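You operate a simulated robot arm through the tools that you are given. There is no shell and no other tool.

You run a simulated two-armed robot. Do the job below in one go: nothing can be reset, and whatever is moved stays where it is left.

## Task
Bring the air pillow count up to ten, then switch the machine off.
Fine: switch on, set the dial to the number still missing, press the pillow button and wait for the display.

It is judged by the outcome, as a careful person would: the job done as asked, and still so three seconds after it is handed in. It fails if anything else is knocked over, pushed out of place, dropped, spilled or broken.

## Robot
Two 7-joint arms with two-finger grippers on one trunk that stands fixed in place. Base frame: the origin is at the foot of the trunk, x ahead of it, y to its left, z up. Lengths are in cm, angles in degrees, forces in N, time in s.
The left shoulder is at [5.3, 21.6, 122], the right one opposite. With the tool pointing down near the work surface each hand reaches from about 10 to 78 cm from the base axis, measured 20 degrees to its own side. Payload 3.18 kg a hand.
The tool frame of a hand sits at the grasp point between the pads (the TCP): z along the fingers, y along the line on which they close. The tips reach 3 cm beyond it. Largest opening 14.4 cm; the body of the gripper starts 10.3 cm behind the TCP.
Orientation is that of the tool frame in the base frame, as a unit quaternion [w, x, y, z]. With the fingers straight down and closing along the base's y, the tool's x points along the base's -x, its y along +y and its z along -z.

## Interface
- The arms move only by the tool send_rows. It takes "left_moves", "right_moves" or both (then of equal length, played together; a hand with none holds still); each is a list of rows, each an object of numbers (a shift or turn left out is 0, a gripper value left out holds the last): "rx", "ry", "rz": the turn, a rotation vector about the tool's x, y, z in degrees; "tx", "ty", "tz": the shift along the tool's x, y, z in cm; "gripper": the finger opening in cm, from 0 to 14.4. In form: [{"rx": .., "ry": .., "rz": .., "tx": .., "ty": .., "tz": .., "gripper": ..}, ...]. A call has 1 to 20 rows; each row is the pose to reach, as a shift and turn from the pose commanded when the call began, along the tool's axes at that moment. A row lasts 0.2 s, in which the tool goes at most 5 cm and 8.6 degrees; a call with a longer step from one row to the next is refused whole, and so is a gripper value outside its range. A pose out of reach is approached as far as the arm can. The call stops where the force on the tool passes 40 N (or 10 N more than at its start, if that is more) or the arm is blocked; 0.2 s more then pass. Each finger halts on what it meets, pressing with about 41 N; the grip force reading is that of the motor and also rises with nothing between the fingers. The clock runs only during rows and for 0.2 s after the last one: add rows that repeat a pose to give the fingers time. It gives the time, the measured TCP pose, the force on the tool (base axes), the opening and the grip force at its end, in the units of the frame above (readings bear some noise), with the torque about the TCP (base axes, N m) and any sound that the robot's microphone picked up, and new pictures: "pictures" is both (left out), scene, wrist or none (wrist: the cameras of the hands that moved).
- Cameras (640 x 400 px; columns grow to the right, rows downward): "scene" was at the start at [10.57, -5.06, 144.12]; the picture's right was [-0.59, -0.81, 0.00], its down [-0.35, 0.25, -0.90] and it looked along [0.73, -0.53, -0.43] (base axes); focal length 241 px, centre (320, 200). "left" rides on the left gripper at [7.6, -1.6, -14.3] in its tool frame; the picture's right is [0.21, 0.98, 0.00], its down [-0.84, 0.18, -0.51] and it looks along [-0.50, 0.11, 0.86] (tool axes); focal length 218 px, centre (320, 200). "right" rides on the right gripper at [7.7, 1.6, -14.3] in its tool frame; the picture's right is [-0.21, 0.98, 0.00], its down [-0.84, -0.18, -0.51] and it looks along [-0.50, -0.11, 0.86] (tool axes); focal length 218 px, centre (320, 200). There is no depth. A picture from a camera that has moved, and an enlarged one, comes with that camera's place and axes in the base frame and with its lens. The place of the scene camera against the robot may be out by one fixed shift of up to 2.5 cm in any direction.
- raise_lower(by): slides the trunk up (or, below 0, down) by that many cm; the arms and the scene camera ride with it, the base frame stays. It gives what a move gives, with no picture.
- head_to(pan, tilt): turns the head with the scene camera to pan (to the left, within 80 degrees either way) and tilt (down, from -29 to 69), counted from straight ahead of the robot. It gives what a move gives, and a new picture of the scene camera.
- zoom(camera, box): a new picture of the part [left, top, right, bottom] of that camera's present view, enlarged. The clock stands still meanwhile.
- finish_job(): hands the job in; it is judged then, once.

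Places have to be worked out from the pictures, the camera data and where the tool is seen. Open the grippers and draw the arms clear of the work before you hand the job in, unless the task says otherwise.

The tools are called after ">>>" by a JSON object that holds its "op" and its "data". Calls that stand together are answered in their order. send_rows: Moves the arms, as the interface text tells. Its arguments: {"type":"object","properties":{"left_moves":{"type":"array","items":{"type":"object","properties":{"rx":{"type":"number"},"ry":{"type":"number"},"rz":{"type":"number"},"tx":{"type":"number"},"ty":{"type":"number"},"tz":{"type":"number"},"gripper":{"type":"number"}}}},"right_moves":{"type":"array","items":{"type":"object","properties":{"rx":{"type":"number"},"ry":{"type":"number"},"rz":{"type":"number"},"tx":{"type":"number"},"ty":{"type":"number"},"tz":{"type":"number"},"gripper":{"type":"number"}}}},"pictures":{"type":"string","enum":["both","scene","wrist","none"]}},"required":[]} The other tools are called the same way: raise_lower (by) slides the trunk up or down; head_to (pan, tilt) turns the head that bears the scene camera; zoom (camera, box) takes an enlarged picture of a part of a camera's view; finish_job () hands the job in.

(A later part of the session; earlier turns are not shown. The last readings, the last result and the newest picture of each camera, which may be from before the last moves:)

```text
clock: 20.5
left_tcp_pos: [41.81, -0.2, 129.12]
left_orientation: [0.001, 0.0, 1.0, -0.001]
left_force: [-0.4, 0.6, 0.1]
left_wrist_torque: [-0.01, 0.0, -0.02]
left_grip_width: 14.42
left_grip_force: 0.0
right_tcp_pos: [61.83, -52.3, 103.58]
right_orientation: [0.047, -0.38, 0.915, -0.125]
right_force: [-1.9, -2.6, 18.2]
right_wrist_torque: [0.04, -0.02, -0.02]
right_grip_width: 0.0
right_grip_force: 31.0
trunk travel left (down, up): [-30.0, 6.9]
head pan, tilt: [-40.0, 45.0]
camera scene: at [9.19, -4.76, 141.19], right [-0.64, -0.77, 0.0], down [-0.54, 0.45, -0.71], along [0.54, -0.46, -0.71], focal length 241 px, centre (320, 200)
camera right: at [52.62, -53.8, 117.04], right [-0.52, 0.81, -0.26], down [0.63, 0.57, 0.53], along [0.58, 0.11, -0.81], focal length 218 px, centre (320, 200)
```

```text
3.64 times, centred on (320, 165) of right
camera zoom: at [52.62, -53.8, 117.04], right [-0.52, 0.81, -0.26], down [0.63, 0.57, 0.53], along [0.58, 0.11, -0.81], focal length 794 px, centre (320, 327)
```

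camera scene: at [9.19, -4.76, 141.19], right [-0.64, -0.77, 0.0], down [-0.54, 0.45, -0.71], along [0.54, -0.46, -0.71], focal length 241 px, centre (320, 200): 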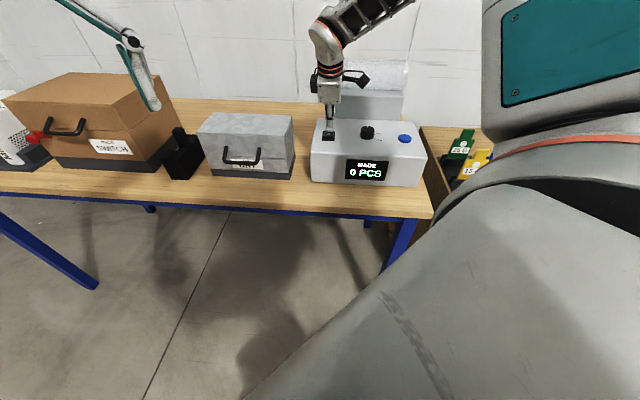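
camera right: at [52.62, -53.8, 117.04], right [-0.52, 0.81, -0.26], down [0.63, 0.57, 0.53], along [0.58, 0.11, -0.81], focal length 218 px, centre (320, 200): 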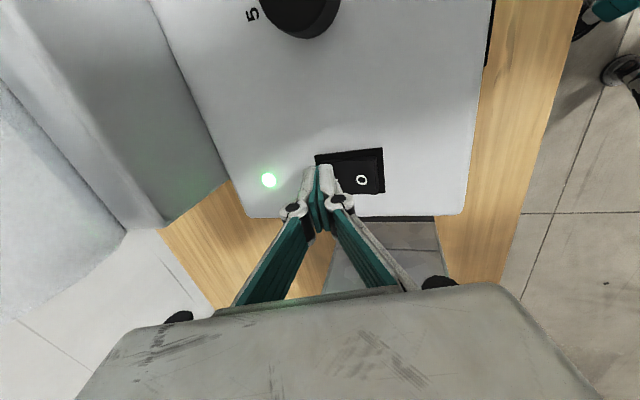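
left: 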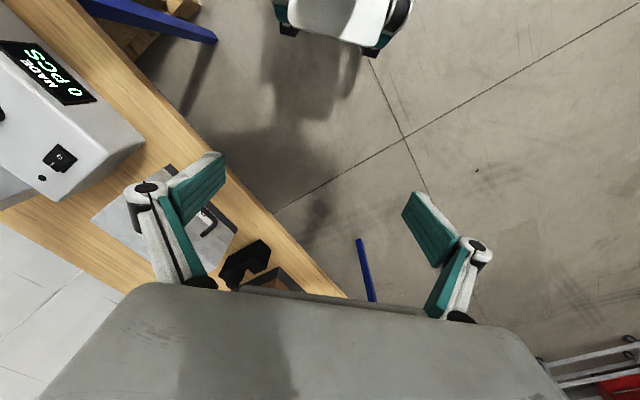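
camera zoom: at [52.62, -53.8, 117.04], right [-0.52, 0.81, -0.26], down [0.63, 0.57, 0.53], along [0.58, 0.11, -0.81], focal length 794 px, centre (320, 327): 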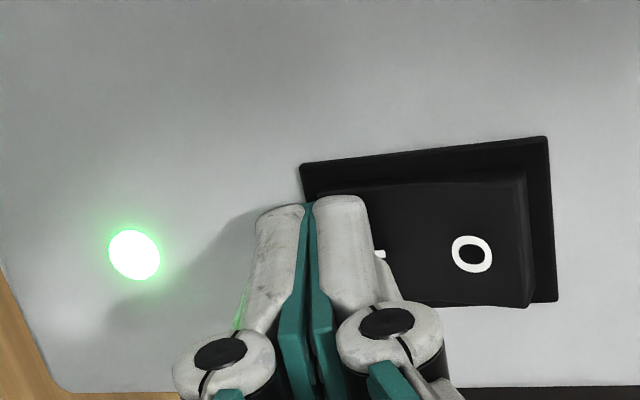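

The green lamp is lit and the display still says 0 pcs, so all ten are missing and the dial must go from 5 to 10. I lift off straight up, then move above the dial at about (53, -60.4, 110), upright with yaw +60°, opening the fingers.

>>> {"op": "send_rows", "data": {"right_moves": [{"tx": 0.02, "ty": -0.52, "tz": -1.93}, {"tx": 0.04, "ty": -1.04, "tz": -3.86}, {"tx": 0.065, "ty": -1.56, "tz": -5.79}, {"tx": 3.07, "ty": -1.45, "tz": -5.9, "rx": -3.8, "ry": -0.6, "rz": -3.7}, {"tx": 6.07, "ty": -1.34, "tz": -6.0, "rx": -7.6, "ry": -1.2, "rz": -7.4, "gripper": 8}, {"tx": 9.07, "ty": -1.23, "tz": -6.1, "rx": -11.5, "ry": -1.9, "rz": -11.2, "gripper": 8}, {"tx": 12.07, "ty": -1.13, "tz": -6.21, "rx": -15.3, "ry": -2.5, "rz": -14.9, "gripper": 8}, {"tx": 12.07, "ty": -1.13, "tz": -6.21, "rx": -15.3, "ry": -2.5, "rz": -14.9, "gripper": 8}], "pictures": "both"}}

>>> {"op": "zoom", "data": {"camera": "scene", "box": [300, 80, 440, 190]}}

>>> {"op": "zoom", "data": {"camera": "right", "box": [220, 90, 420, 240]}}

```text
clock: 22.3
left_tcp_pos: [41.97, 0.05, 129.04]
left_orientation: [0.001, -0.001, 1.0, -0.001]
left_force: [-0.5, -0.6, -0.5]
left_wrist_torque: [0.01, 0.02, 0.03]
left_grip_width: 14.39
left_grip_force: 0.1
right_tcp_pos: [52.86, -60.46, 109.61]
right_orientation: [-0.001, -0.5, 0.866, 0.003]
right_force: [0.4, 0.7, 0.2]
right_wrist_torque: [0.0, -0.01, -0.01]
right_grip_width: 8.01
right_grip_force: 0.0
trunk travel left (down, up): [-30.0, 6.9]
head pan, tilt: [-40.0, 45.0]
camera scene: at [9.37, -4.82, 141.15], right [-0.64, -0.77, 0.0], down [-0.54, 0.45, -0.71], along [0.54, -0.45, -0.71], focal length 241 px, centre (320, 200)
camera right: at [47.66, -66.29, 123.94], right [-0.74, 0.67, 0.01], down [0.58, 0.64, 0.51], along [0.33, 0.38, -0.86], focal length 218 px, centre (320, 200)
```

scene: 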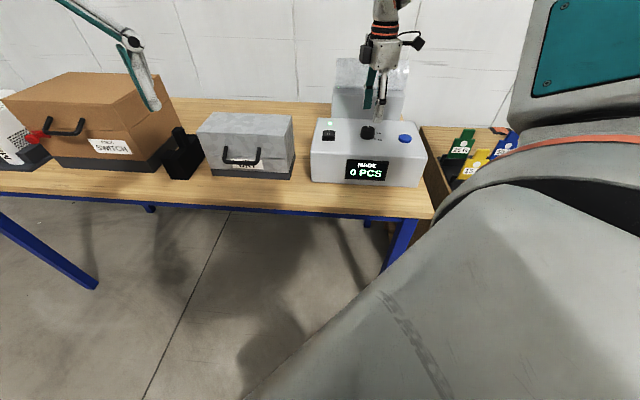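
right: 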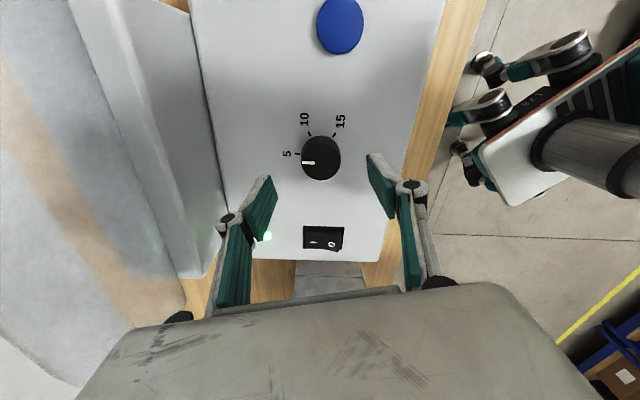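

```text
3.64 times, centred on (370, 135) of scene
camera zoom: at [9.37, -4.82, 141.15], right [-0.64, -0.77, 0.0], down [-0.54, 0.45, -0.71], along [0.54, -0.45, -0.71], focal length 877 px, centre (138, 436)
```

zoom: 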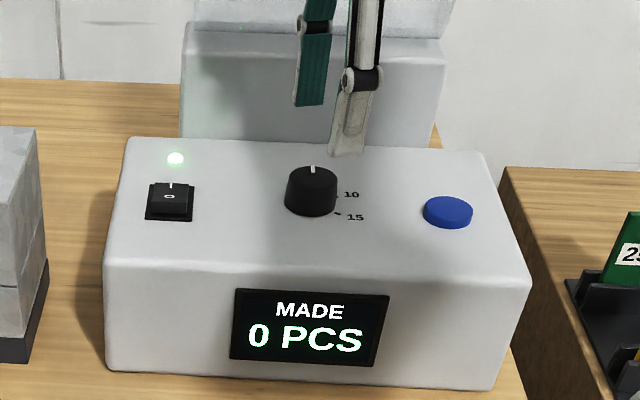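

```text
2.67 times, centred on (320, 165) of right
camera zoom: at [47.66, -66.29, 123.94], right [-0.74, 0.67, 0.01], down [0.58, 0.64, 0.51], along [0.33, 0.38, -0.86], focal length 582 px, centre (320, 293)
```

zoom: 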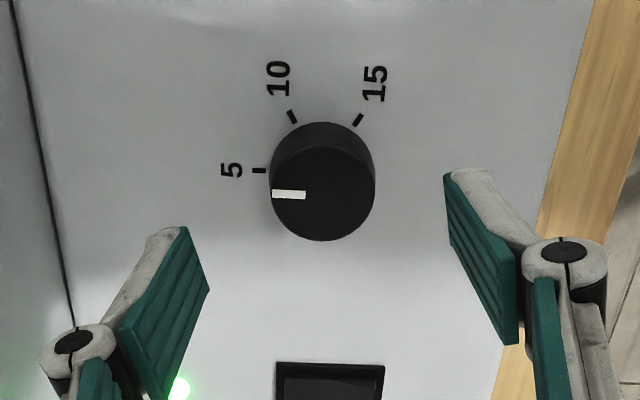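

The switch holds on. From this view the dial centre is (53.0, -60.0), radius about 2.1 cm, top near z 102. The marks 5, 10 and 15 lie 60° apart and the pointer sits at 5, so I need a 60° clockwise turn. I centre over the knob and come down to z 105.3 to check the fit.

>>> {"op": "send_rows", "data": {"right_moves": [{"tx": -0.25, "ty": 0.02, "tz": 1.5}, {"tx": -0.475, "ty": 0.046, "tz": 3.0}, {"tx": -0.475, "ty": 0.046, "tz": 4.3}, {"tx": -0.475, "ty": 0.046, "tz": 4.3}], "pictures": "both"}}

>>> {"op": "zoom", "data": {"camera": "scene", "box": [320, 90, 420, 160]}}

>>> {"op": "zoom", "data": {"camera": "right", "box": [220, 90, 420, 240]}}

```text
clock: 23.3
left_tcp_pos: [41.85, 0.0, 128.88]
left_orientation: [0.0, 0.0, 1.0, -0.001]
left_force: [-0.4, -0.4, -0.4]
left_wrist_torque: [0.0, 0.01, -0.01]
left_grip_width: 14.4
left_grip_force: 0.0
right_tcp_pos: [53.14, -60.1, 105.45]
right_orientation: [-0.002, -0.5, 0.866, 0.003]
right_force: [-0.4, -0.3, 0.1]
right_wrist_torque: [0.01, -0.02, -0.01]
right_grip_width: 8.0
right_grip_force: 0.1
trunk travel left (down, up): [-30.0, 6.9]
head pan, tilt: [-40.0, 45.0]
camera scene: at [9.34, -4.85, 141.15], right [-0.64, -0.77, 0.0], down [-0.54, 0.45, -0.71], along [0.54, -0.45, -0.71], focal length 241 px, centre (320, 200)
camera right: at [47.92, -65.8, 119.74], right [-0.74, 0.67, 0.01], down [0.58, 0.64, 0.51], along [0.34, 0.38, -0.86], focal length 218 px, centre (320, 200)
```

scene: 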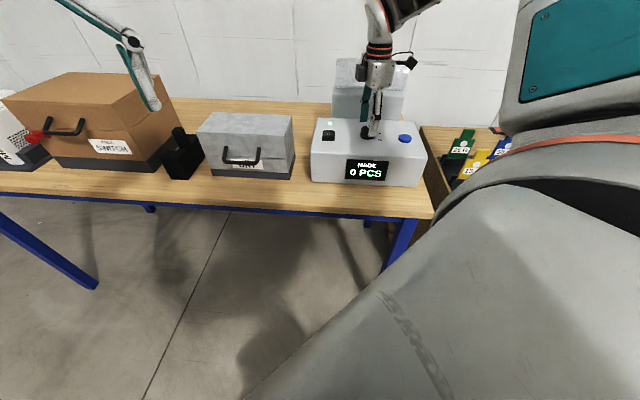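
right: 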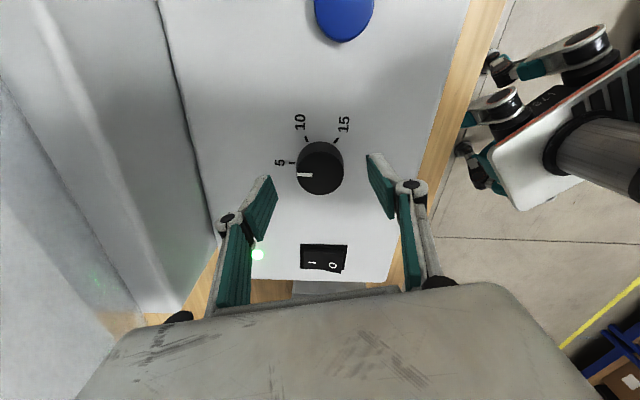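

```text
5.71 times, centred on (370, 125) of scene
camera zoom: at [9.34, -4.85, 141.15], right [-0.64, -0.77, 0.0], down [-0.54, 0.45, -0.71], along [0.54, -0.45, -0.71], focal length 1379 px, centre (34, 629)
```

zoom: 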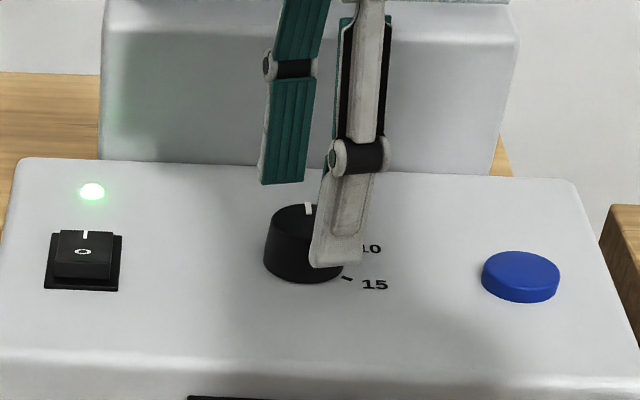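

```text
2.67 times, centred on (320, 165) of right
camera zoom: at [47.92, -65.8, 119.74], right [-0.74, 0.67, 0.01], down [0.58, 0.64, 0.51], along [0.34, 0.38, -0.86], focal length 582 px, centre (320, 293)
```

zoom: 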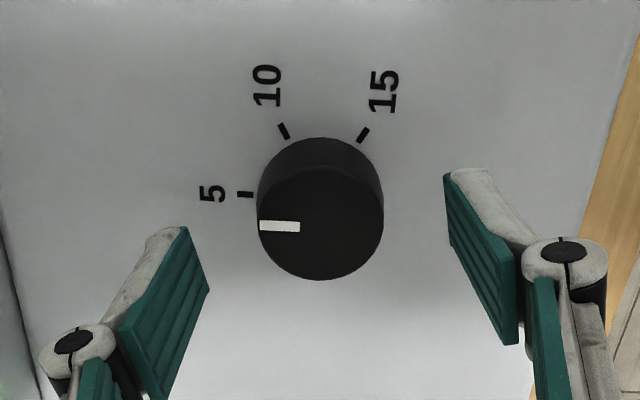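

The fingers straddle the knob evenly, its centre lying right between the tips. I go down the remaining 1.85 cm so the tips end about 0.5 cm above the panel, then close on the knob.

>>> {"op": "send_rows", "data": {"right_moves": [{"tz": 0.7}, {"tz": 1.3}, {"tz": 1.85}, {"tz": 1.85, "gripper": 6}, {"tz": 1.85, "gripper": 5}, {"tz": 1.85, "gripper": 3.5}, {"tz": 1.85, "gripper": 3.5}, {"tz": 1.85, "gripper": 3.5}], "pictures": "both"}}

>>> {"op": "zoom", "data": {"camera": "scene", "box": [320, 90, 420, 160]}}

>>> {"op": "zoom", "data": {"camera": "right", "box": [220, 90, 420, 240]}}

```text
clock: 25.1
left_tcp_pos: [41.88, -0.12, 128.98]
left_orientation: [-0.001, -0.001, 1.0, -0.001]
left_force: [-0.2, 0.0, -0.6]
left_wrist_torque: [-0.01, 0.0, -0.03]
left_grip_width: 14.4
left_grip_force: 0.0
right_tcp_pos: [53.08, -60.01, 103.6]
right_orientation: [-0.002, -0.5, 0.866, 0.003]
right_force: [-2.7, 2.4, -1.1]
right_wrist_torque: [-0.07, 0.22, -0.09]
right_grip_width: 4.21
right_grip_force: 45.0
trunk travel left (down, up): [-30.0, 6.9]
head pan, tilt: [-40.0, 45.0]
camera scene: at [9.34, -4.84, 141.15], right [-0.64, -0.77, 0.0], down [-0.54, 0.45, -0.71], along [0.54, -0.45, -0.71], focal length 241 px, centre (320, 200)
camera right: at [47.89, -65.77, 117.9], right [-0.74, 0.67, 0.01], down [0.58, 0.64, 0.51], along [0.33, 0.38, -0.86], focal length 218 px, centre (320, 200)
```

scene: 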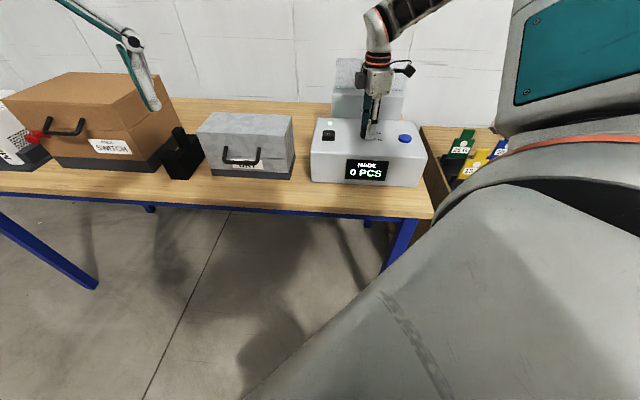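
right: 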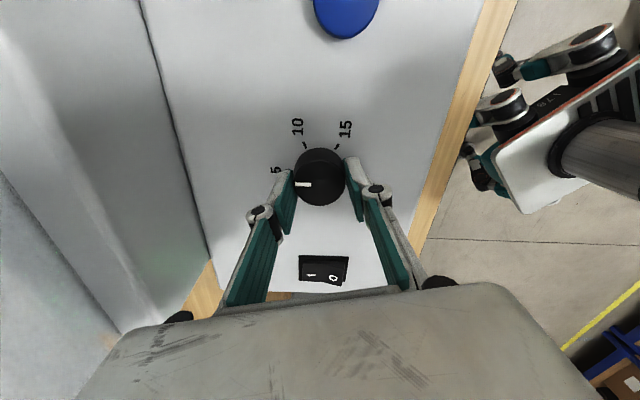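

```text
5.71 times, centred on (370, 125) of scene
camera zoom: at [9.34, -4.84, 141.15], right [-0.64, -0.77, 0.0], down [-0.54, 0.45, -0.71], along [0.54, -0.45, -0.71], focal length 1379 px, centre (34, 629)
```

zoom: 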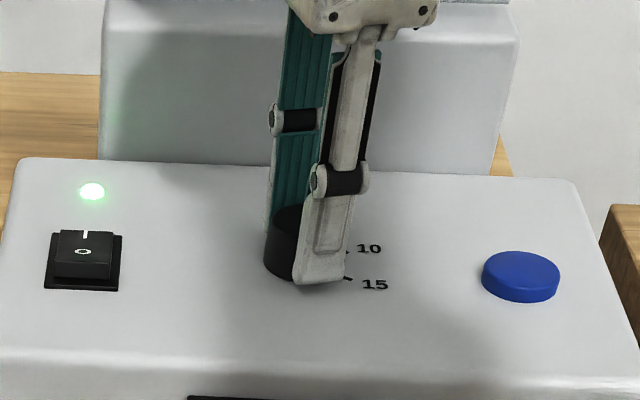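

```text
2.67 times, centred on (320, 165) of right
camera zoom: at [47.89, -65.77, 117.9], right [-0.74, 0.67, 0.01], down [0.58, 0.64, 0.51], along [0.33, 0.38, -0.86], focal length 582 px, centre (320, 293)
```

zoom: 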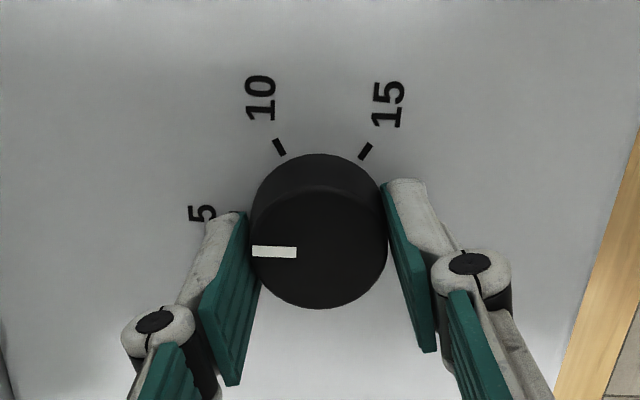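

The knob is gripped at a width of 4.2 cm with little side force. I turn it 60° clockwise seen from above, in 6° steps about its own axis.

>>> {"op": "send_rows", "data": {"right_moves": [{"rz": 6}, {"rz": 12}, {"rz": 18}, {"rz": 24}, {"rz": 30}, {"rz": 36}, {"rz": 42}, {"rz": 48}, {"rz": 54}, {"rz": 60}, {"rz": 60}, {"rz": 60}], "pictures": "both"}}

>>> {"op": "zoom", "data": {"camera": "right", "box": [220, 90, 420, 240]}}

>>> {"op": "zoom", "data": {"camera": "scene", "box": [320, 90, 420, 160]}}

```text
clock: 27.7
left_tcp_pos: [41.8, -0.15, 128.96]
left_orientation: [-0.001, -0.001, 1.0, 0.0]
left_force: [-0.7, -0.4, -0.5]
left_wrist_torque: [-0.04, -0.02, -0.01]
left_grip_width: 14.42
left_grip_force: 0.1
right_tcp_pos: [53.24, -60.17, 103.62]
right_orientation: [-0.001, 0.0, 1.0, 0.001]
right_force: [6.5, -11.4, 11.8]
right_wrist_torque: [-0.24, 0.52, 0.04]
right_grip_width: 4.23
right_grip_force: 44.8
trunk travel left (down, up): [-30.0, 6.9]
head pan, tilt: [-40.0, 45.0]
camera scene: at [9.36, -4.91, 141.16], right [-0.64, -0.77, 0.0], down [-0.54, 0.45, -0.71], along [0.54, -0.45, -0.71], focal length 241 px, centre (320, 200)
camera right: at [45.53, -58.47, 117.94], right [0.21, 0.98, 0.0], down [0.84, -0.18, 0.5], along [0.49, -0.11, -0.86], focal length 218 px, centre (320, 200)
```

scene: 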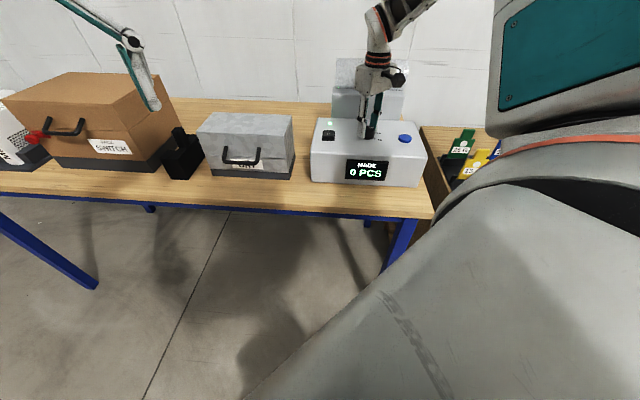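
right: 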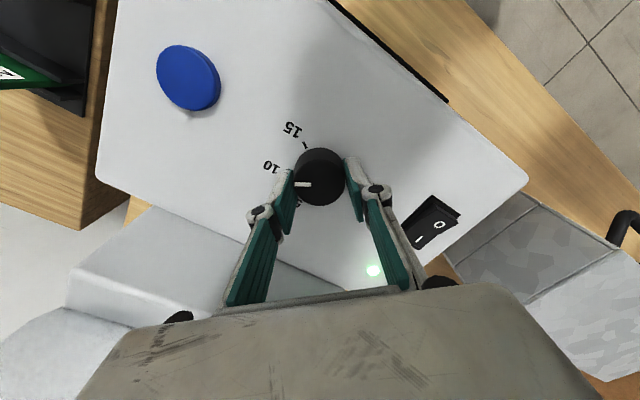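

```text
2.67 times, centred on (320, 165) of right
camera zoom: at [45.53, -58.47, 117.94], right [0.21, 0.98, 0.0], down [0.84, -0.18, 0.5], along [0.49, -0.11, -0.86], focal length 582 px, centre (320, 293)
```

zoom: 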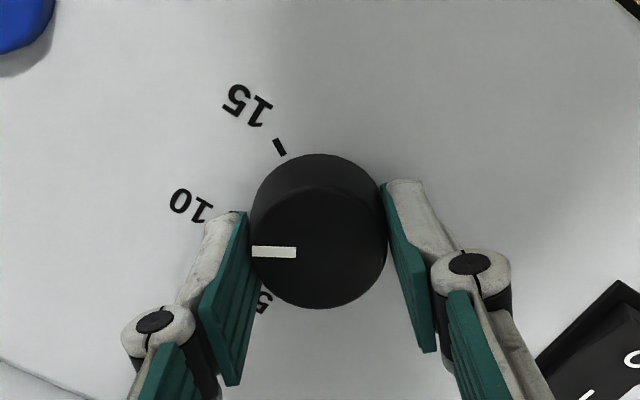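

```text
5.71 times, centred on (370, 125) of scene
camera zoom: at [9.36, -4.91, 141.16], right [-0.64, -0.77, 0.0], down [-0.54, 0.45, -0.71], along [0.54, -0.45, -0.71], focal length 1379 px, centre (34, 629)
```

zoom: 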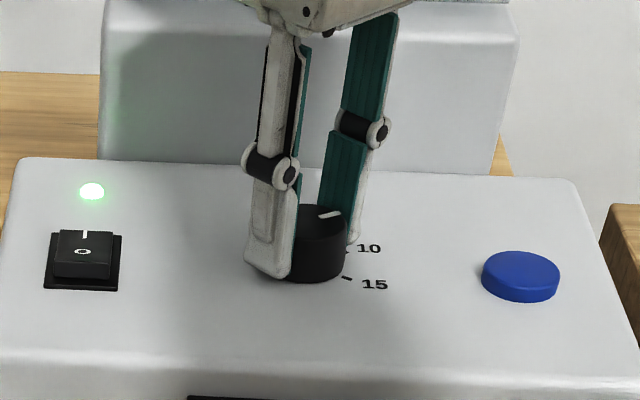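

The knob turned with the fingers and the 10 mark is now where the 5 mark stood relative to the hand. I release, lift to z ~109 and check the pointer.

>>> {"op": "send_rows", "data": {"right_moves": [{"gripper": 6}, {"gripper": 8}, {"gripper": 8}, {"gripper": 8, "tz": -1.5}, {"gripper": 8, "tz": -3.5}, {"gripper": 8, "tz": -6}, {"gripper": 8, "tz": -6}], "pictures": "both"}}

>>> {"op": "zoom", "data": {"camera": "right", "box": [220, 90, 420, 240]}}

>>> {"op": "zoom", "data": {"camera": "scene", "box": [300, 100, 440, 190]}}

```text
clock: 29.3
left_tcp_pos: [41.99, -0.16, 129.05]
left_orientation: [0.0, -0.001, 1.0, -0.001]
left_force: [-0.2, -1.0, 0.5]
left_wrist_torque: [-0.02, 0.02, 0.01]
left_grip_width: 14.41
left_grip_force: 0.1
right_tcp_pos: [53.25, -60.03, 109.47]
right_orientation: [-0.002, 0.001, 1.0, 0.002]
right_force: [0.7, 0.1, -0.2]
right_wrist_torque: [0.0, 0.01, -0.01]
right_grip_width: 8.0
right_grip_force: 0.1
trunk travel left (down, up): [-30.0, 6.9]
head pan, tilt: [-40.0, 45.0]
camera scene: at [9.4, -4.89, 141.14], right [-0.64, -0.77, 0.0], down [-0.54, 0.45, -0.71], along [0.54, -0.45, -0.71], focal length 241 px, centre (320, 200)
camera right: at [45.54, -58.48, 123.81], right [0.21, 0.98, 0.0], down [0.85, -0.18, 0.5], along [0.49, -0.1, -0.86], focal length 218 px, centre (320, 200)
```

scene: 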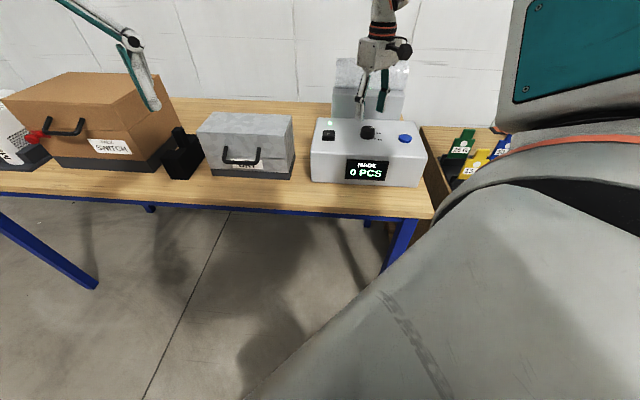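
right: 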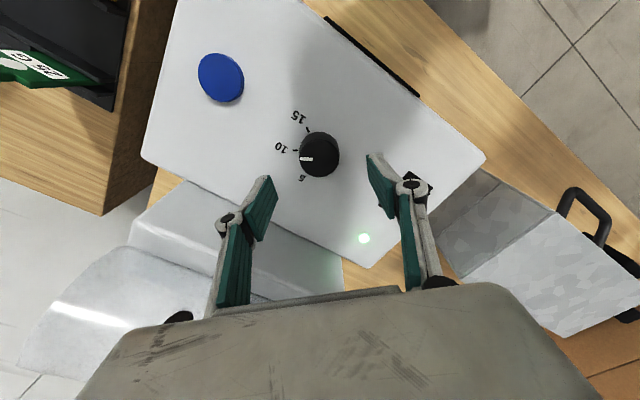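

```text
2.67 times, centred on (320, 165) of right
camera zoom: at [45.54, -58.48, 123.81], right [0.21, 0.98, 0.0], down [0.85, -0.18, 0.5], along [0.49, -0.1, -0.86], focal length 582 px, centre (320, 293)
```

zoom: 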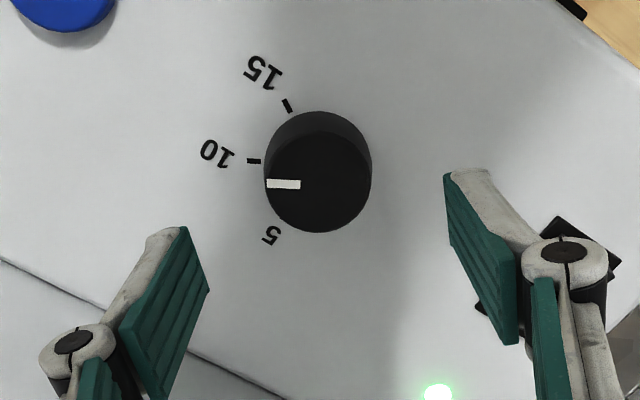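

```text
4.44 times, centred on (370, 145) of scene
camera zoom: at [9.4, -4.89, 141.14], right [-0.64, -0.77, 0.0], down [-0.54, 0.45, -0.71], along [0.54, -0.45, -0.71], focal length 1072 px, centre (98, 444)
```

zoom: 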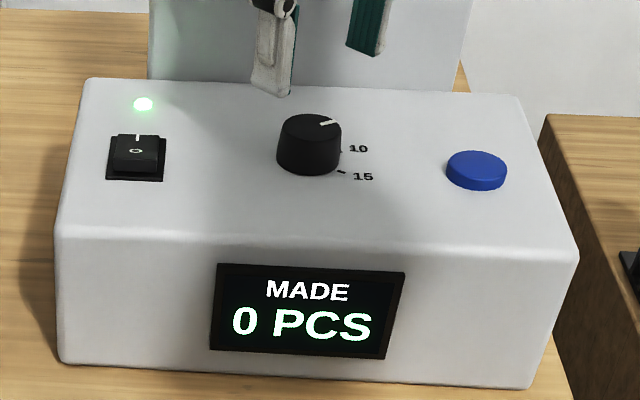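

The pointer is squarely on the 10 mark, lamp green, display 0. The button top comes out at about (43.85, -67.4, 101). I close the fingers and move above it to z 107.

>>> {"op": "send_rows", "data": {"right_moves": [{"tx": 2.35, "ty": -1.85, "tz": 0, "gripper": 4}, {"tx": 4.7, "ty": -3.7, "tz": 0, "gripper": 0}, {"tx": 7.05, "ty": -5.55, "tz": 1.2, "gripper": 0}, {"tx": 9.38, "ty": -7.4, "tz": 2.48, "gripper": 0}, {"tx": 9.38, "ty": -7.4, "tz": 2.48, "gripper": 0}], "pictures": "both"}}

>>> {"op": "zoom", "data": {"camera": "right", "box": [220, 90, 420, 240]}}

>>> {"op": "zoom", "data": {"camera": "scene", "box": [300, 100, 440, 190]}}

```text
clock: 30.5
left_tcp_pos: [42.0, -0.02, 128.93]
left_orientation: [0.0, -0.001, 1.0, -0.001]
left_force: [0.0, 0.1, -0.3]
left_wrist_torque: [0.02, 0.02, -0.01]
left_grip_width: 14.38
left_grip_force: 0.0
right_tcp_pos: [43.78, -67.15, 106.97]
right_orientation: [-0.003, -0.001, 1.0, 0.002]
right_force: [0.0, 0.7, 0.2]
right_wrist_torque: [0.0, -0.01, 0.02]
right_grip_width: 0.0
right_grip_force: 30.7
trunk travel left (down, up): [-30.0, 6.9]
head pan, tilt: [-40.0, 45.0]
camera scene: at [9.38, -4.83, 141.15], right [-0.64, -0.77, 0.0], down [-0.54, 0.45, -0.71], along [0.54, -0.45, -0.71], focal length 241 px, centre (320, 200)
camera right: at [36.07, -65.61, 121.35], right [0.21, 0.98, 0.0], down [0.85, -0.18, 0.5], along [0.49, -0.1, -0.86], focal length 218 px, centre (320, 200)
```

scene: 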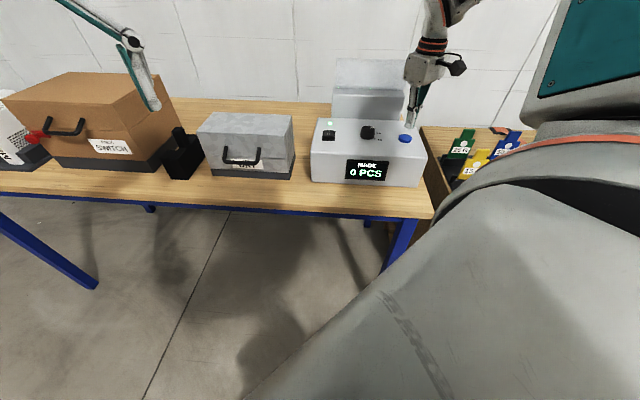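
right: 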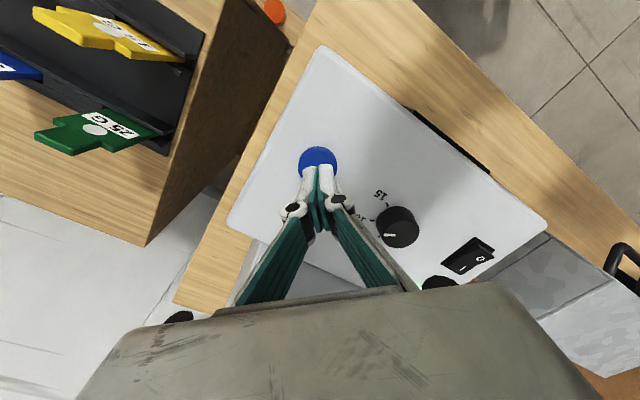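

```text
2.67 times, centred on (320, 165) of right
camera zoom: at [36.07, -65.61, 121.35], right [0.21, 0.98, 0.0], down [0.85, -0.18, 0.5], along [0.49, -0.1, -0.86], focal length 582 px, centre (320, 293)
```

zoom: 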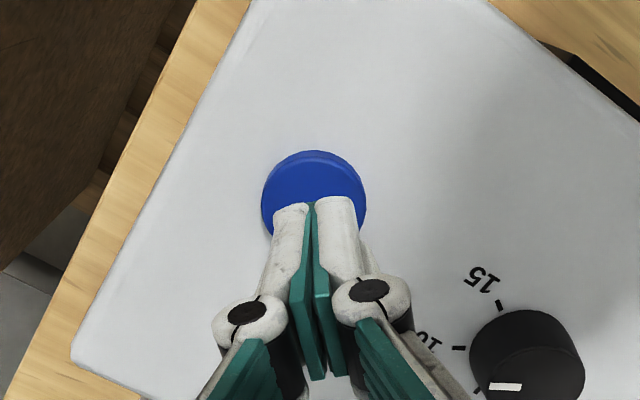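

```text
4.44 times, centred on (370, 145) of scene
camera zoom: at [9.38, -4.83, 141.15], right [-0.64, -0.77, 0.0], down [-0.54, 0.45, -0.71], along [0.54, -0.45, -0.71], focal length 1072 px, centre (98, 444)
```

zoom: 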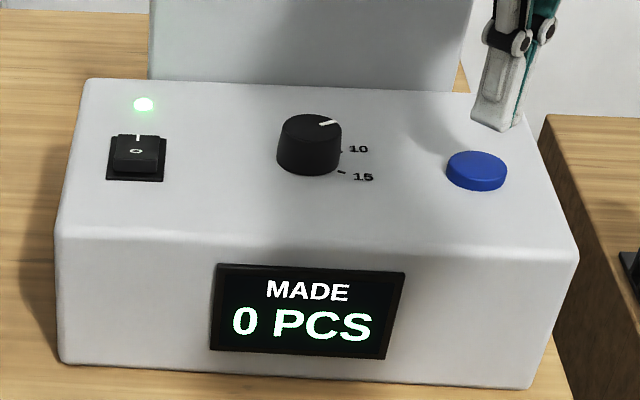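

The tips are almost over the button, whose centre is at (44.05, -67.5). I shift slightly and make a single gentle press, then lift again in the same motion.

>>> {"op": "send_rows", "data": {"right_moves": [{"tx": -0.22, "ty": -0.35, "tz": 1.2}, {"tx": -0.22, "ty": -0.35, "tz": 2.3}, {"tx": -0.22, "ty": -0.35, "tz": 2.7}, {"tx": -0.22, "ty": -0.35, "tz": 3.0}, {"tx": -0.22, "ty": -0.35, "tz": 3.3}, {"tx": -0.22, "ty": -0.35, "tz": 3.3}], "pictures": "both"}}

>>> {"op": "zoom", "data": {"camera": "scene", "box": [300, 100, 440, 190]}}

```text
clock: 31.9
left_tcp_pos: [41.87, -0.14, 129.12]
left_orientation: [0.001, -0.001, 1.0, -0.001]
left_force: [-0.1, 0.3, 0.3]
left_wrist_torque: [0.02, -0.02, -0.01]
left_grip_width: 14.41
left_grip_force: 0.1
right_tcp_pos: [43.83, -67.73, 103.78]
right_orientation: [-0.002, 0.0, 1.0, 0.003]
right_force: [0.0, -0.7, -0.6]
right_wrist_torque: [-0.01, -0.01, 0.01]
right_grip_width: 0.0
right_grip_force: 30.7
trunk travel left (down, up): [-30.0, 6.9]
head pan, tilt: [-40.0, 45.0]
camera scene: at [9.35, -4.86, 141.15], right [-0.64, -0.77, 0.0], down [-0.54, 0.45, -0.71], along [0.54, -0.45, -0.71], focal length 241 px, centre (320, 200)
camera right: at [36.22, -66.1, 118.19], right [0.21, 0.98, 0.0], down [0.85, -0.18, 0.5], along [0.49, -0.1, -0.86], focal length 218 px, centre (320, 200)
```

scene: 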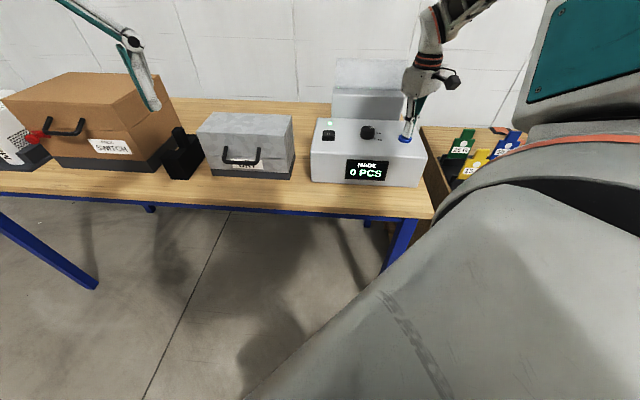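
right: 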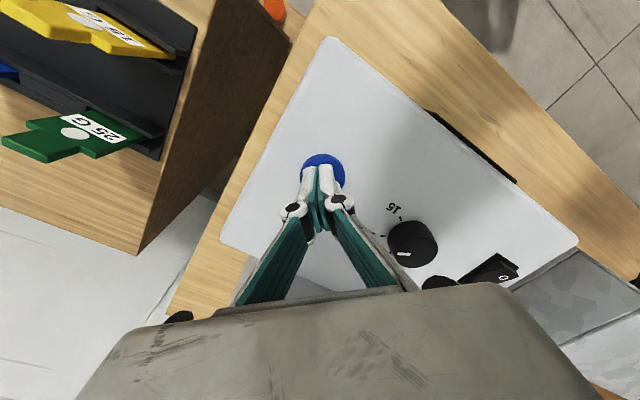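

```text
4.44 times, centred on (370, 145) of scene
camera zoom: at [9.35, -4.86, 141.15], right [-0.64, -0.77, 0.0], down [-0.54, 0.45, -0.71], along [0.54, -0.45, -0.71], focal length 1072 px, centre (98, 444)
```

zoom: 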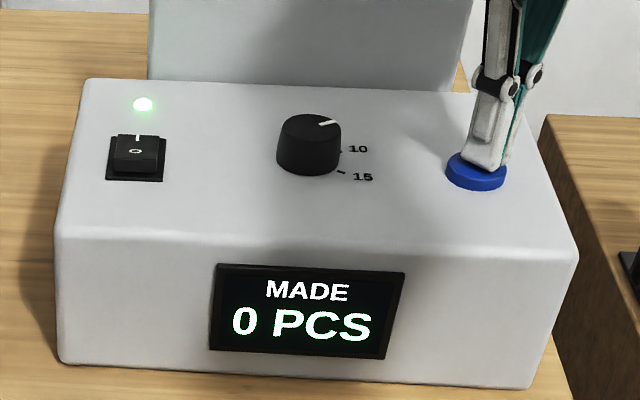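

The tips are at or just above the button top with no force yet. I go on down in 0.2 cm steps and hold briefly to see the reaction.

>>> {"op": "send_rows", "data": {"right_moves": [{"tz": 0.2}, {"tz": 0.4}, {"tz": 0.6}, {"tz": 0.6}], "pictures": "scene"}}

>>> {"op": "zoom", "data": {"camera": "scene", "box": [300, 100, 440, 190]}}

```text
clock: 32.9
left_tcp_pos: [41.96, -0.07, 129.07]
left_orientation: [0.0, -0.001, 1.0, -0.001]
left_force: [-0.9, 0.7, 1.1]
left_wrist_torque: [0.02, -0.02, 0.01]
left_grip_width: 14.44
left_grip_force: 0.1
right_tcp_pos: [43.92, -67.76, 103.19]
right_orientation: [-0.002, 0.0, 1.0, 0.002]
right_force: [-0.4, -0.9, 3.4]
right_wrist_torque: [-0.06, -0.01, 0.02]
right_grip_width: 0.61
right_grip_force: 30.9
trunk travel left (down, up): [-30.0, 6.9]
head pan, tilt: [-40.0, 45.0]
heard: click
camera scene: at [9.33, -4.85, 141.15], right [-0.64, -0.77, 0.0], down [-0.54, 0.45, -0.71], along [0.54, -0.45, -0.71], focal length 241 px, centre (320, 200)
```

scene: 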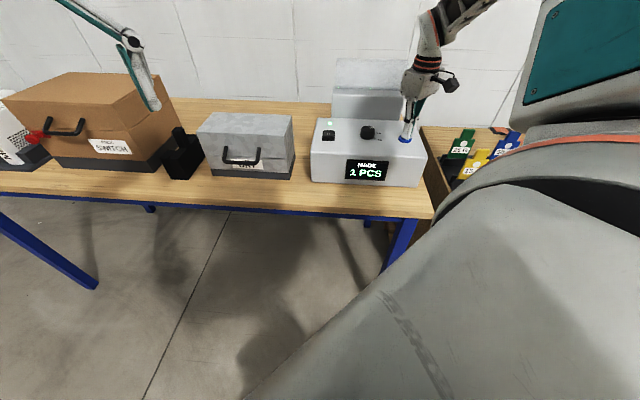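

```text
4.44 times, centred on (370, 145) of scene
camera zoom: at [9.33, -4.85, 141.15], right [-0.64, -0.77, 0.0], down [-0.54, 0.45, -0.71], along [0.54, -0.45, -0.71], focal length 1072 px, centre (98, 444)
```

zoom: 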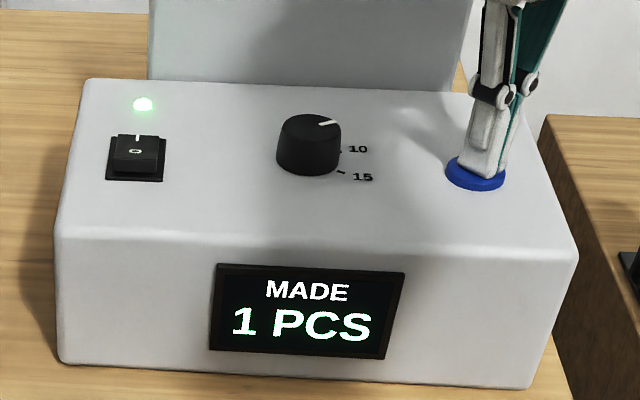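

A click was heard and the count is now running ("1 PCS"). I lift the hand straight off the button and let it count.

>>> {"op": "send_rows", "data": {"right_moves": [{"tz": -1}, {"tz": -3}, {"tz": -5.5}, {"tz": -8}, {"tz": -8}], "pictures": "scene"}}

>>> {"op": "zoom", "data": {"camera": "scene", "box": [300, 50, 440, 190]}}

```text
clock: 34.1
left_tcp_pos: [41.86, -0.2, 129.06]
left_orientation: [0.0, 0.0, 1.0, -0.001]
left_force: [-0.4, -0.2, -0.2]
left_wrist_torque: [0.01, 0.02, 0.01]
left_grip_width: 14.41
left_grip_force: 0.1
right_tcp_pos: [44.13, -67.8, 111.27]
right_orientation: [-0.003, 0.0, 1.0, 0.003]
right_force: [0.1, 0.0, 0.0]
right_wrist_torque: [0.03, 0.02, 0.0]
right_grip_width: 0.03
right_grip_force: 30.9
trunk travel left (down, up): [-30.0, 6.9]
head pan, tilt: [-40.0, 45.0]
camera scene: at [9.4, -4.88, 141.14], right [-0.64, -0.77, 0.0], down [-0.54, 0.45, -0.71], along [0.54, -0.45, -0.71], focal length 241 px, centre (320, 200)
```

scene: 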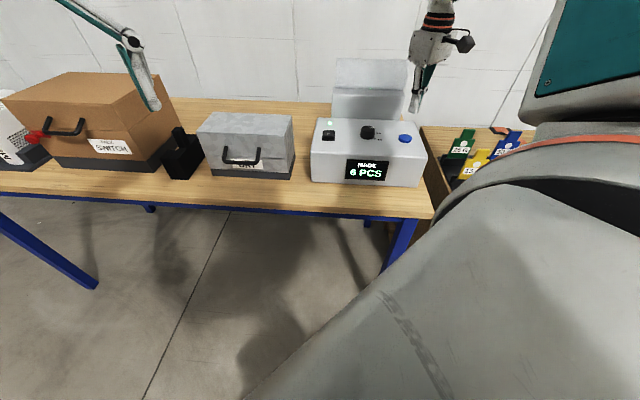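

```text
2.86 times, centred on (370, 120) of scene
camera zoom: at [9.4, -4.88, 141.14], right [-0.64, -0.77, 0.0], down [-0.54, 0.45, -0.71], along [0.54, -0.45, -0.71], focal length 689 px, centre (177, 429)
```

zoom: 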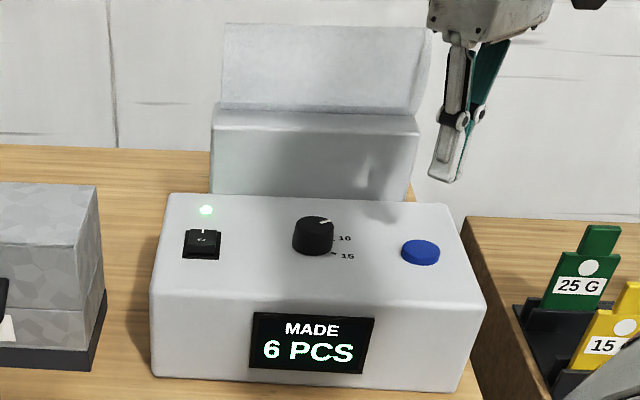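

The count has reached 6 and is rising quickly. I hold still for a couple of seconds and read the display again.

>>> {"op": "send_rows", "data": {"right_moves": [{"tz": 0}, {"tz": 0}, {"tz": 0}, {"tz": 0}, {"tz": 0}, {"tz": 0}, {"tz": 0}, {"tz": 0}, {"tz": 0}, {"tz": 0}], "pictures": "scene"}}

>>> {"op": "zoom", "data": {"camera": "scene", "box": [300, 50, 440, 190]}}

```text
clock: 36.3
left_tcp_pos: [42.03, -0.18, 128.96]
left_orientation: [0.0, -0.001, 1.0, -0.001]
left_force: [-0.7, 0.1, -0.2]
left_wrist_torque: [-0.02, -0.01, 0.0]
left_grip_width: 14.39
left_grip_force: 0.3
right_tcp_pos: [44.16, -67.87, 111.37]
right_orientation: [-0.002, 0.0, 1.0, 0.002]
right_force: [-0.1, 0.2, -0.1]
right_wrist_torque: [-0.04, 0.01, 0.0]
right_grip_width: 0.0
right_grip_force: 31.2
trunk travel left (down, up): [-30.0, 6.9]
head pan, tilt: [-40.0, 45.0]
camera scene: at [9.36, -4.86, 141.15], right [-0.64, -0.77, 0.0], down [-0.54, 0.45, -0.71], along [0.54, -0.45, -0.71], focal length 241 px, centre (320, 200)
```

scene: 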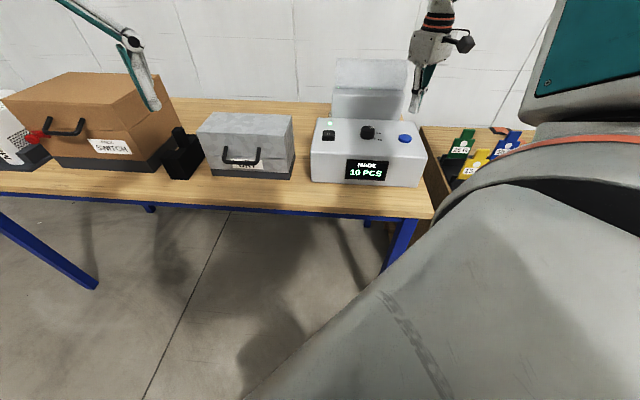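

```text
2.86 times, centred on (370, 120) of scene
camera zoom: at [9.36, -4.86, 141.15], right [-0.64, -0.77, 0.0], down [-0.54, 0.45, -0.71], along [0.54, -0.45, -0.71], focal length 689 px, centre (177, 429)
```

zoom: 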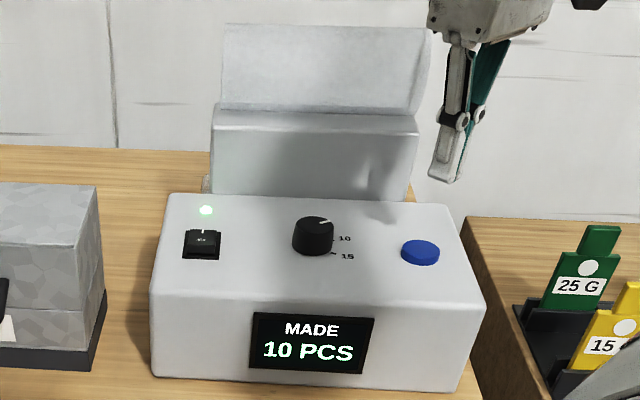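

The display reads 10 PCS. Now I go to switch off: I move over the O side (near half) of the rocker, to about (59.4, -49.6, 108.5), with the same 45° yaw and 15° lean so the leading edge meets the outer end of the O side.

>>> {"op": "send_rows", "data": {"right_moves": [{"tx": -2.18, "ty": 2.6, "tz": 0, "rx": 2.11, "ry": -0.78, "rz": -6.39}, {"tx": -4.35, "ty": 5.2, "tz": 0, "rx": 4.23, "ry": -1.55, "rz": -12.77}, {"tx": -6.53, "ty": 7.8, "tz": 0, "rx": 6.34, "ry": -2.33, "rz": -19.16}, {"tx": -8.7, "ty": 10.41, "tz": 0.5, "rx": 8.46, "ry": -3.1, "rz": -25.54}, {"tx": -10.89, "ty": 13.01, "tz": 1.2, "rx": 10.57, "ry": -3.88, "rz": -31.93}, {"tx": -13.06, "ty": 15.62, "tz": 2.0, "rx": 12.69, "ry": -4.65, "rz": -38.3}, {"tx": -15.24, "ty": 18.22, "tz": 2.88, "rx": 14.8, "ry": -5.43, "rz": -44.7}, {"tx": -15.24, "ty": 18.22, "tz": 2.88, "rx": 14.8, "ry": -5.43, "rz": -44.7}], "pictures": "both"}}

>>> {"op": "zoom", "data": {"camera": "scene", "box": [300, 50, 440, 190]}}

>>> {"op": "zoom", "data": {"camera": "right", "box": [240, 110, 400, 220]}}

```text
clock: 38.1
left_tcp_pos: [41.8, -0.02, 129.11]
left_orientation: [-0.001, -0.001, 1.0, -0.001]
left_force: [-0.9, 0.3, 0.3]
left_wrist_torque: [0.0, -0.01, 0.01]
left_grip_width: 14.4
left_grip_force: 0.0
right_tcp_pos: [59.18, -49.56, 108.45]
right_orientation: [0.044, -0.38, 0.916, -0.123]
right_force: [0.1, 0.4, 0.3]
right_wrist_torque: [-0.02, -0.01, 0.0]
right_grip_width: 0.01
right_grip_force: 30.7
trunk travel left (down, up): [-30.0, 6.9]
head pan, tilt: [-40.0, 45.0]
camera scene: at [9.3, -4.87, 141.16], right [-0.64, -0.77, 0.0], down [-0.54, 0.45, -0.71], along [0.54, -0.45, -0.71], focal length 241 px, centre (320, 200)
camera right: at [50.09, -51.15, 121.95], right [-0.52, 0.81, -0.26], down [0.63, 0.57, 0.53], along [0.57, 0.11, -0.81], focal length 218 px, centre (320, 200)
```

scene: 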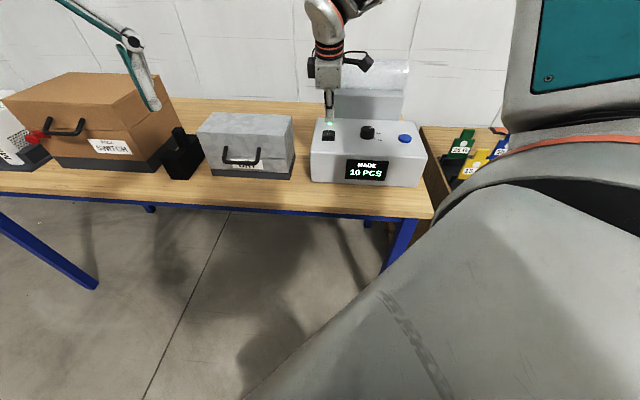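
right: 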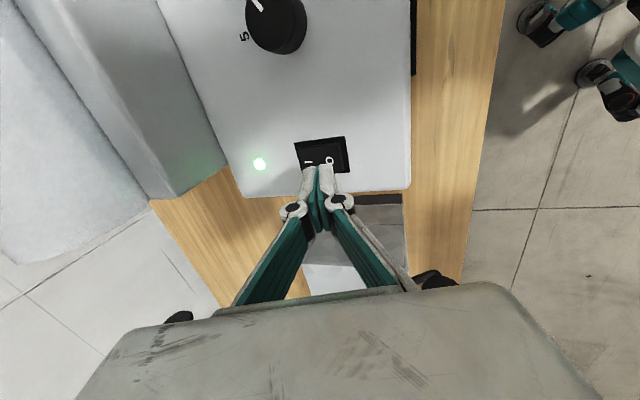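

```text
2.86 times, centred on (370, 120) of scene
camera zoom: at [9.3, -4.87, 141.16], right [-0.64, -0.77, 0.0], down [-0.54, 0.45, -0.71], along [0.54, -0.45, -0.71], focal length 689 px, centre (177, 429)
```

zoom: 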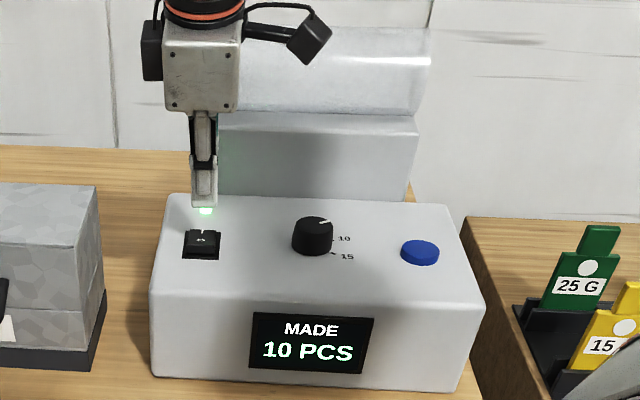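

```text
3.64 times, centred on (320, 165) of right
camera zoom: at [50.09, -51.15, 121.95], right [-0.52, 0.81, -0.26], down [0.63, 0.57, 0.53], along [0.57, 0.11, -0.81], focal length 794 px, centre (320, 327)
```

zoom: 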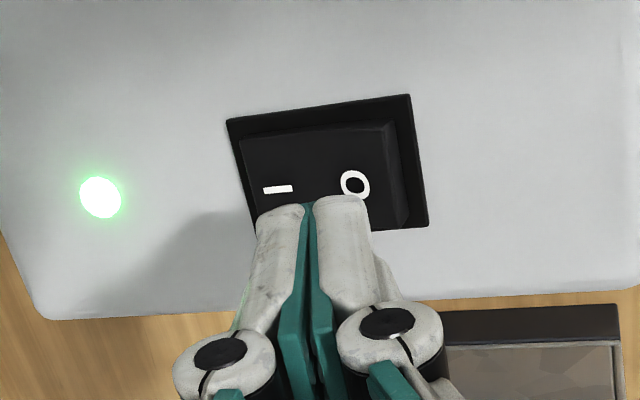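

The count is steady at 10 and the rocker centre reads (60.65, -50.83) again, so the leading edge is over the outer part of the raised O side. I press straight down in small steps to the depth that switched it before.

>>> {"op": "send_rows", "data": {"right_moves": [{"tx": -0.01, "ty": 0.12, "tz": 1.21}, {"tx": -0.025, "ty": 0.433, "tz": 2.37}, {"tx": -0.035, "ty": 0.693, "tz": 3.33}, {"tx": -0.04, "ty": 0.822, "tz": 3.81}, {"tx": -0.045, "ty": 0.9, "tz": 4.1}, {"tx": -0.05, "ty": 0.978, "tz": 4.39}, {"tx": -0.05, "ty": 1.056, "tz": 4.68}, {"tx": -0.05, "ty": 1.095, "tz": 4.83}, {"tx": -0.05, "ty": 1.095, "tz": 4.83}], "pictures": "both"}}

>>> {"op": "zoom", "data": {"camera": "scene", "box": [300, 50, 440, 190]}}

>>> {"op": "zoom", "data": {"camera": "right", "box": [240, 110, 400, 220]}}

```text
clock: 40.1
left_tcp_pos: [41.9, 0.02, 129.16]
left_orientation: [-0.001, -0.001, 1.0, 0.0]
left_force: [0.2, 1.2, 0.7]
left_wrist_torque: [0.02, -0.02, 0.0]
left_grip_width: 14.39
left_grip_force: 0.0
right_tcp_pos: [59.3, -49.75, 103.51]
right_orientation: [0.046, -0.379, 0.916, -0.125]
right_force: [0.3, 0.0, 12.3]
right_wrist_torque: [0.08, -0.09, 0.04]
right_grip_width: 0.0
right_grip_force: 31.0
trunk travel left (down, up): [-30.0, 6.9]
head pan, tilt: [-40.0, 45.0]
camera scene: at [9.26, -4.77, 141.17], right [-0.64, -0.77, 0.0], down [-0.54, 0.45, -0.71], along [0.54, -0.46, -0.71], focal length 241 px, centre (320, 200)
camera right: at [50.22, -51.24, 117.05], right [-0.52, 0.81, -0.26], down [0.63, 0.57, 0.53], along [0.58, 0.11, -0.81], focal length 218 px, centre (320, 200)
```

scene: 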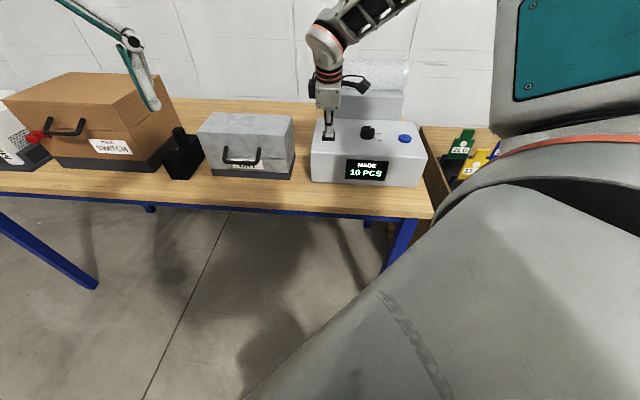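
right: 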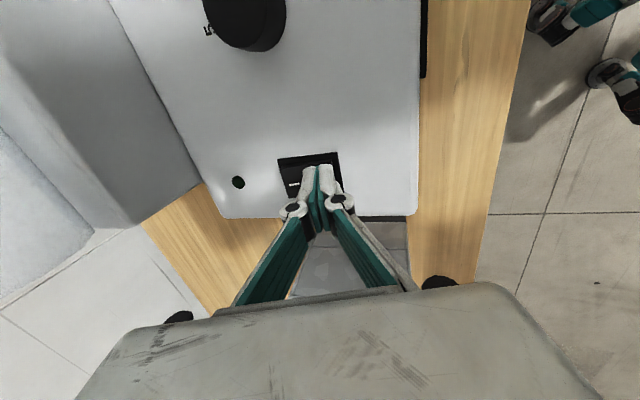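

```text
2.86 times, centred on (370, 120) of scene
camera zoom: at [9.26, -4.77, 141.17], right [-0.64, -0.77, 0.0], down [-0.54, 0.45, -0.71], along [0.54, -0.46, -0.71], focal length 689 px, centre (177, 429)
```

zoom: 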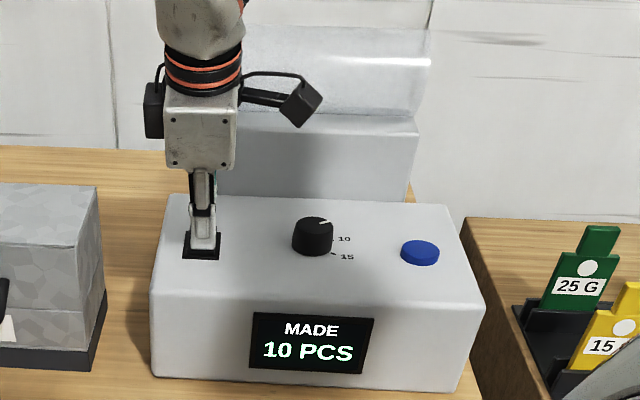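

```text
3.64 times, centred on (320, 165) of right
camera zoom: at [50.22, -51.24, 117.05], right [-0.52, 0.81, -0.26], down [0.63, 0.57, 0.53], along [0.58, 0.11, -0.81], focal length 794 px, centre (320, 327)
```

zoom: 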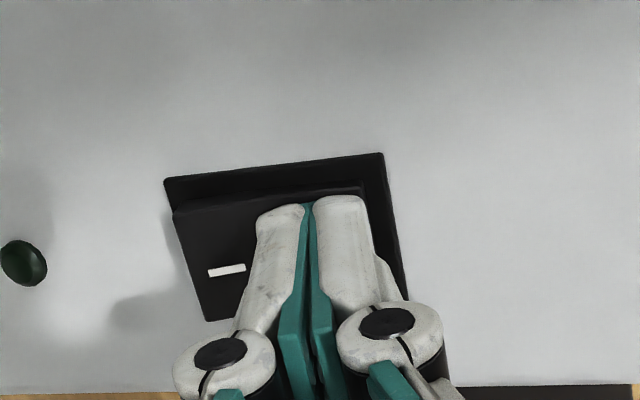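

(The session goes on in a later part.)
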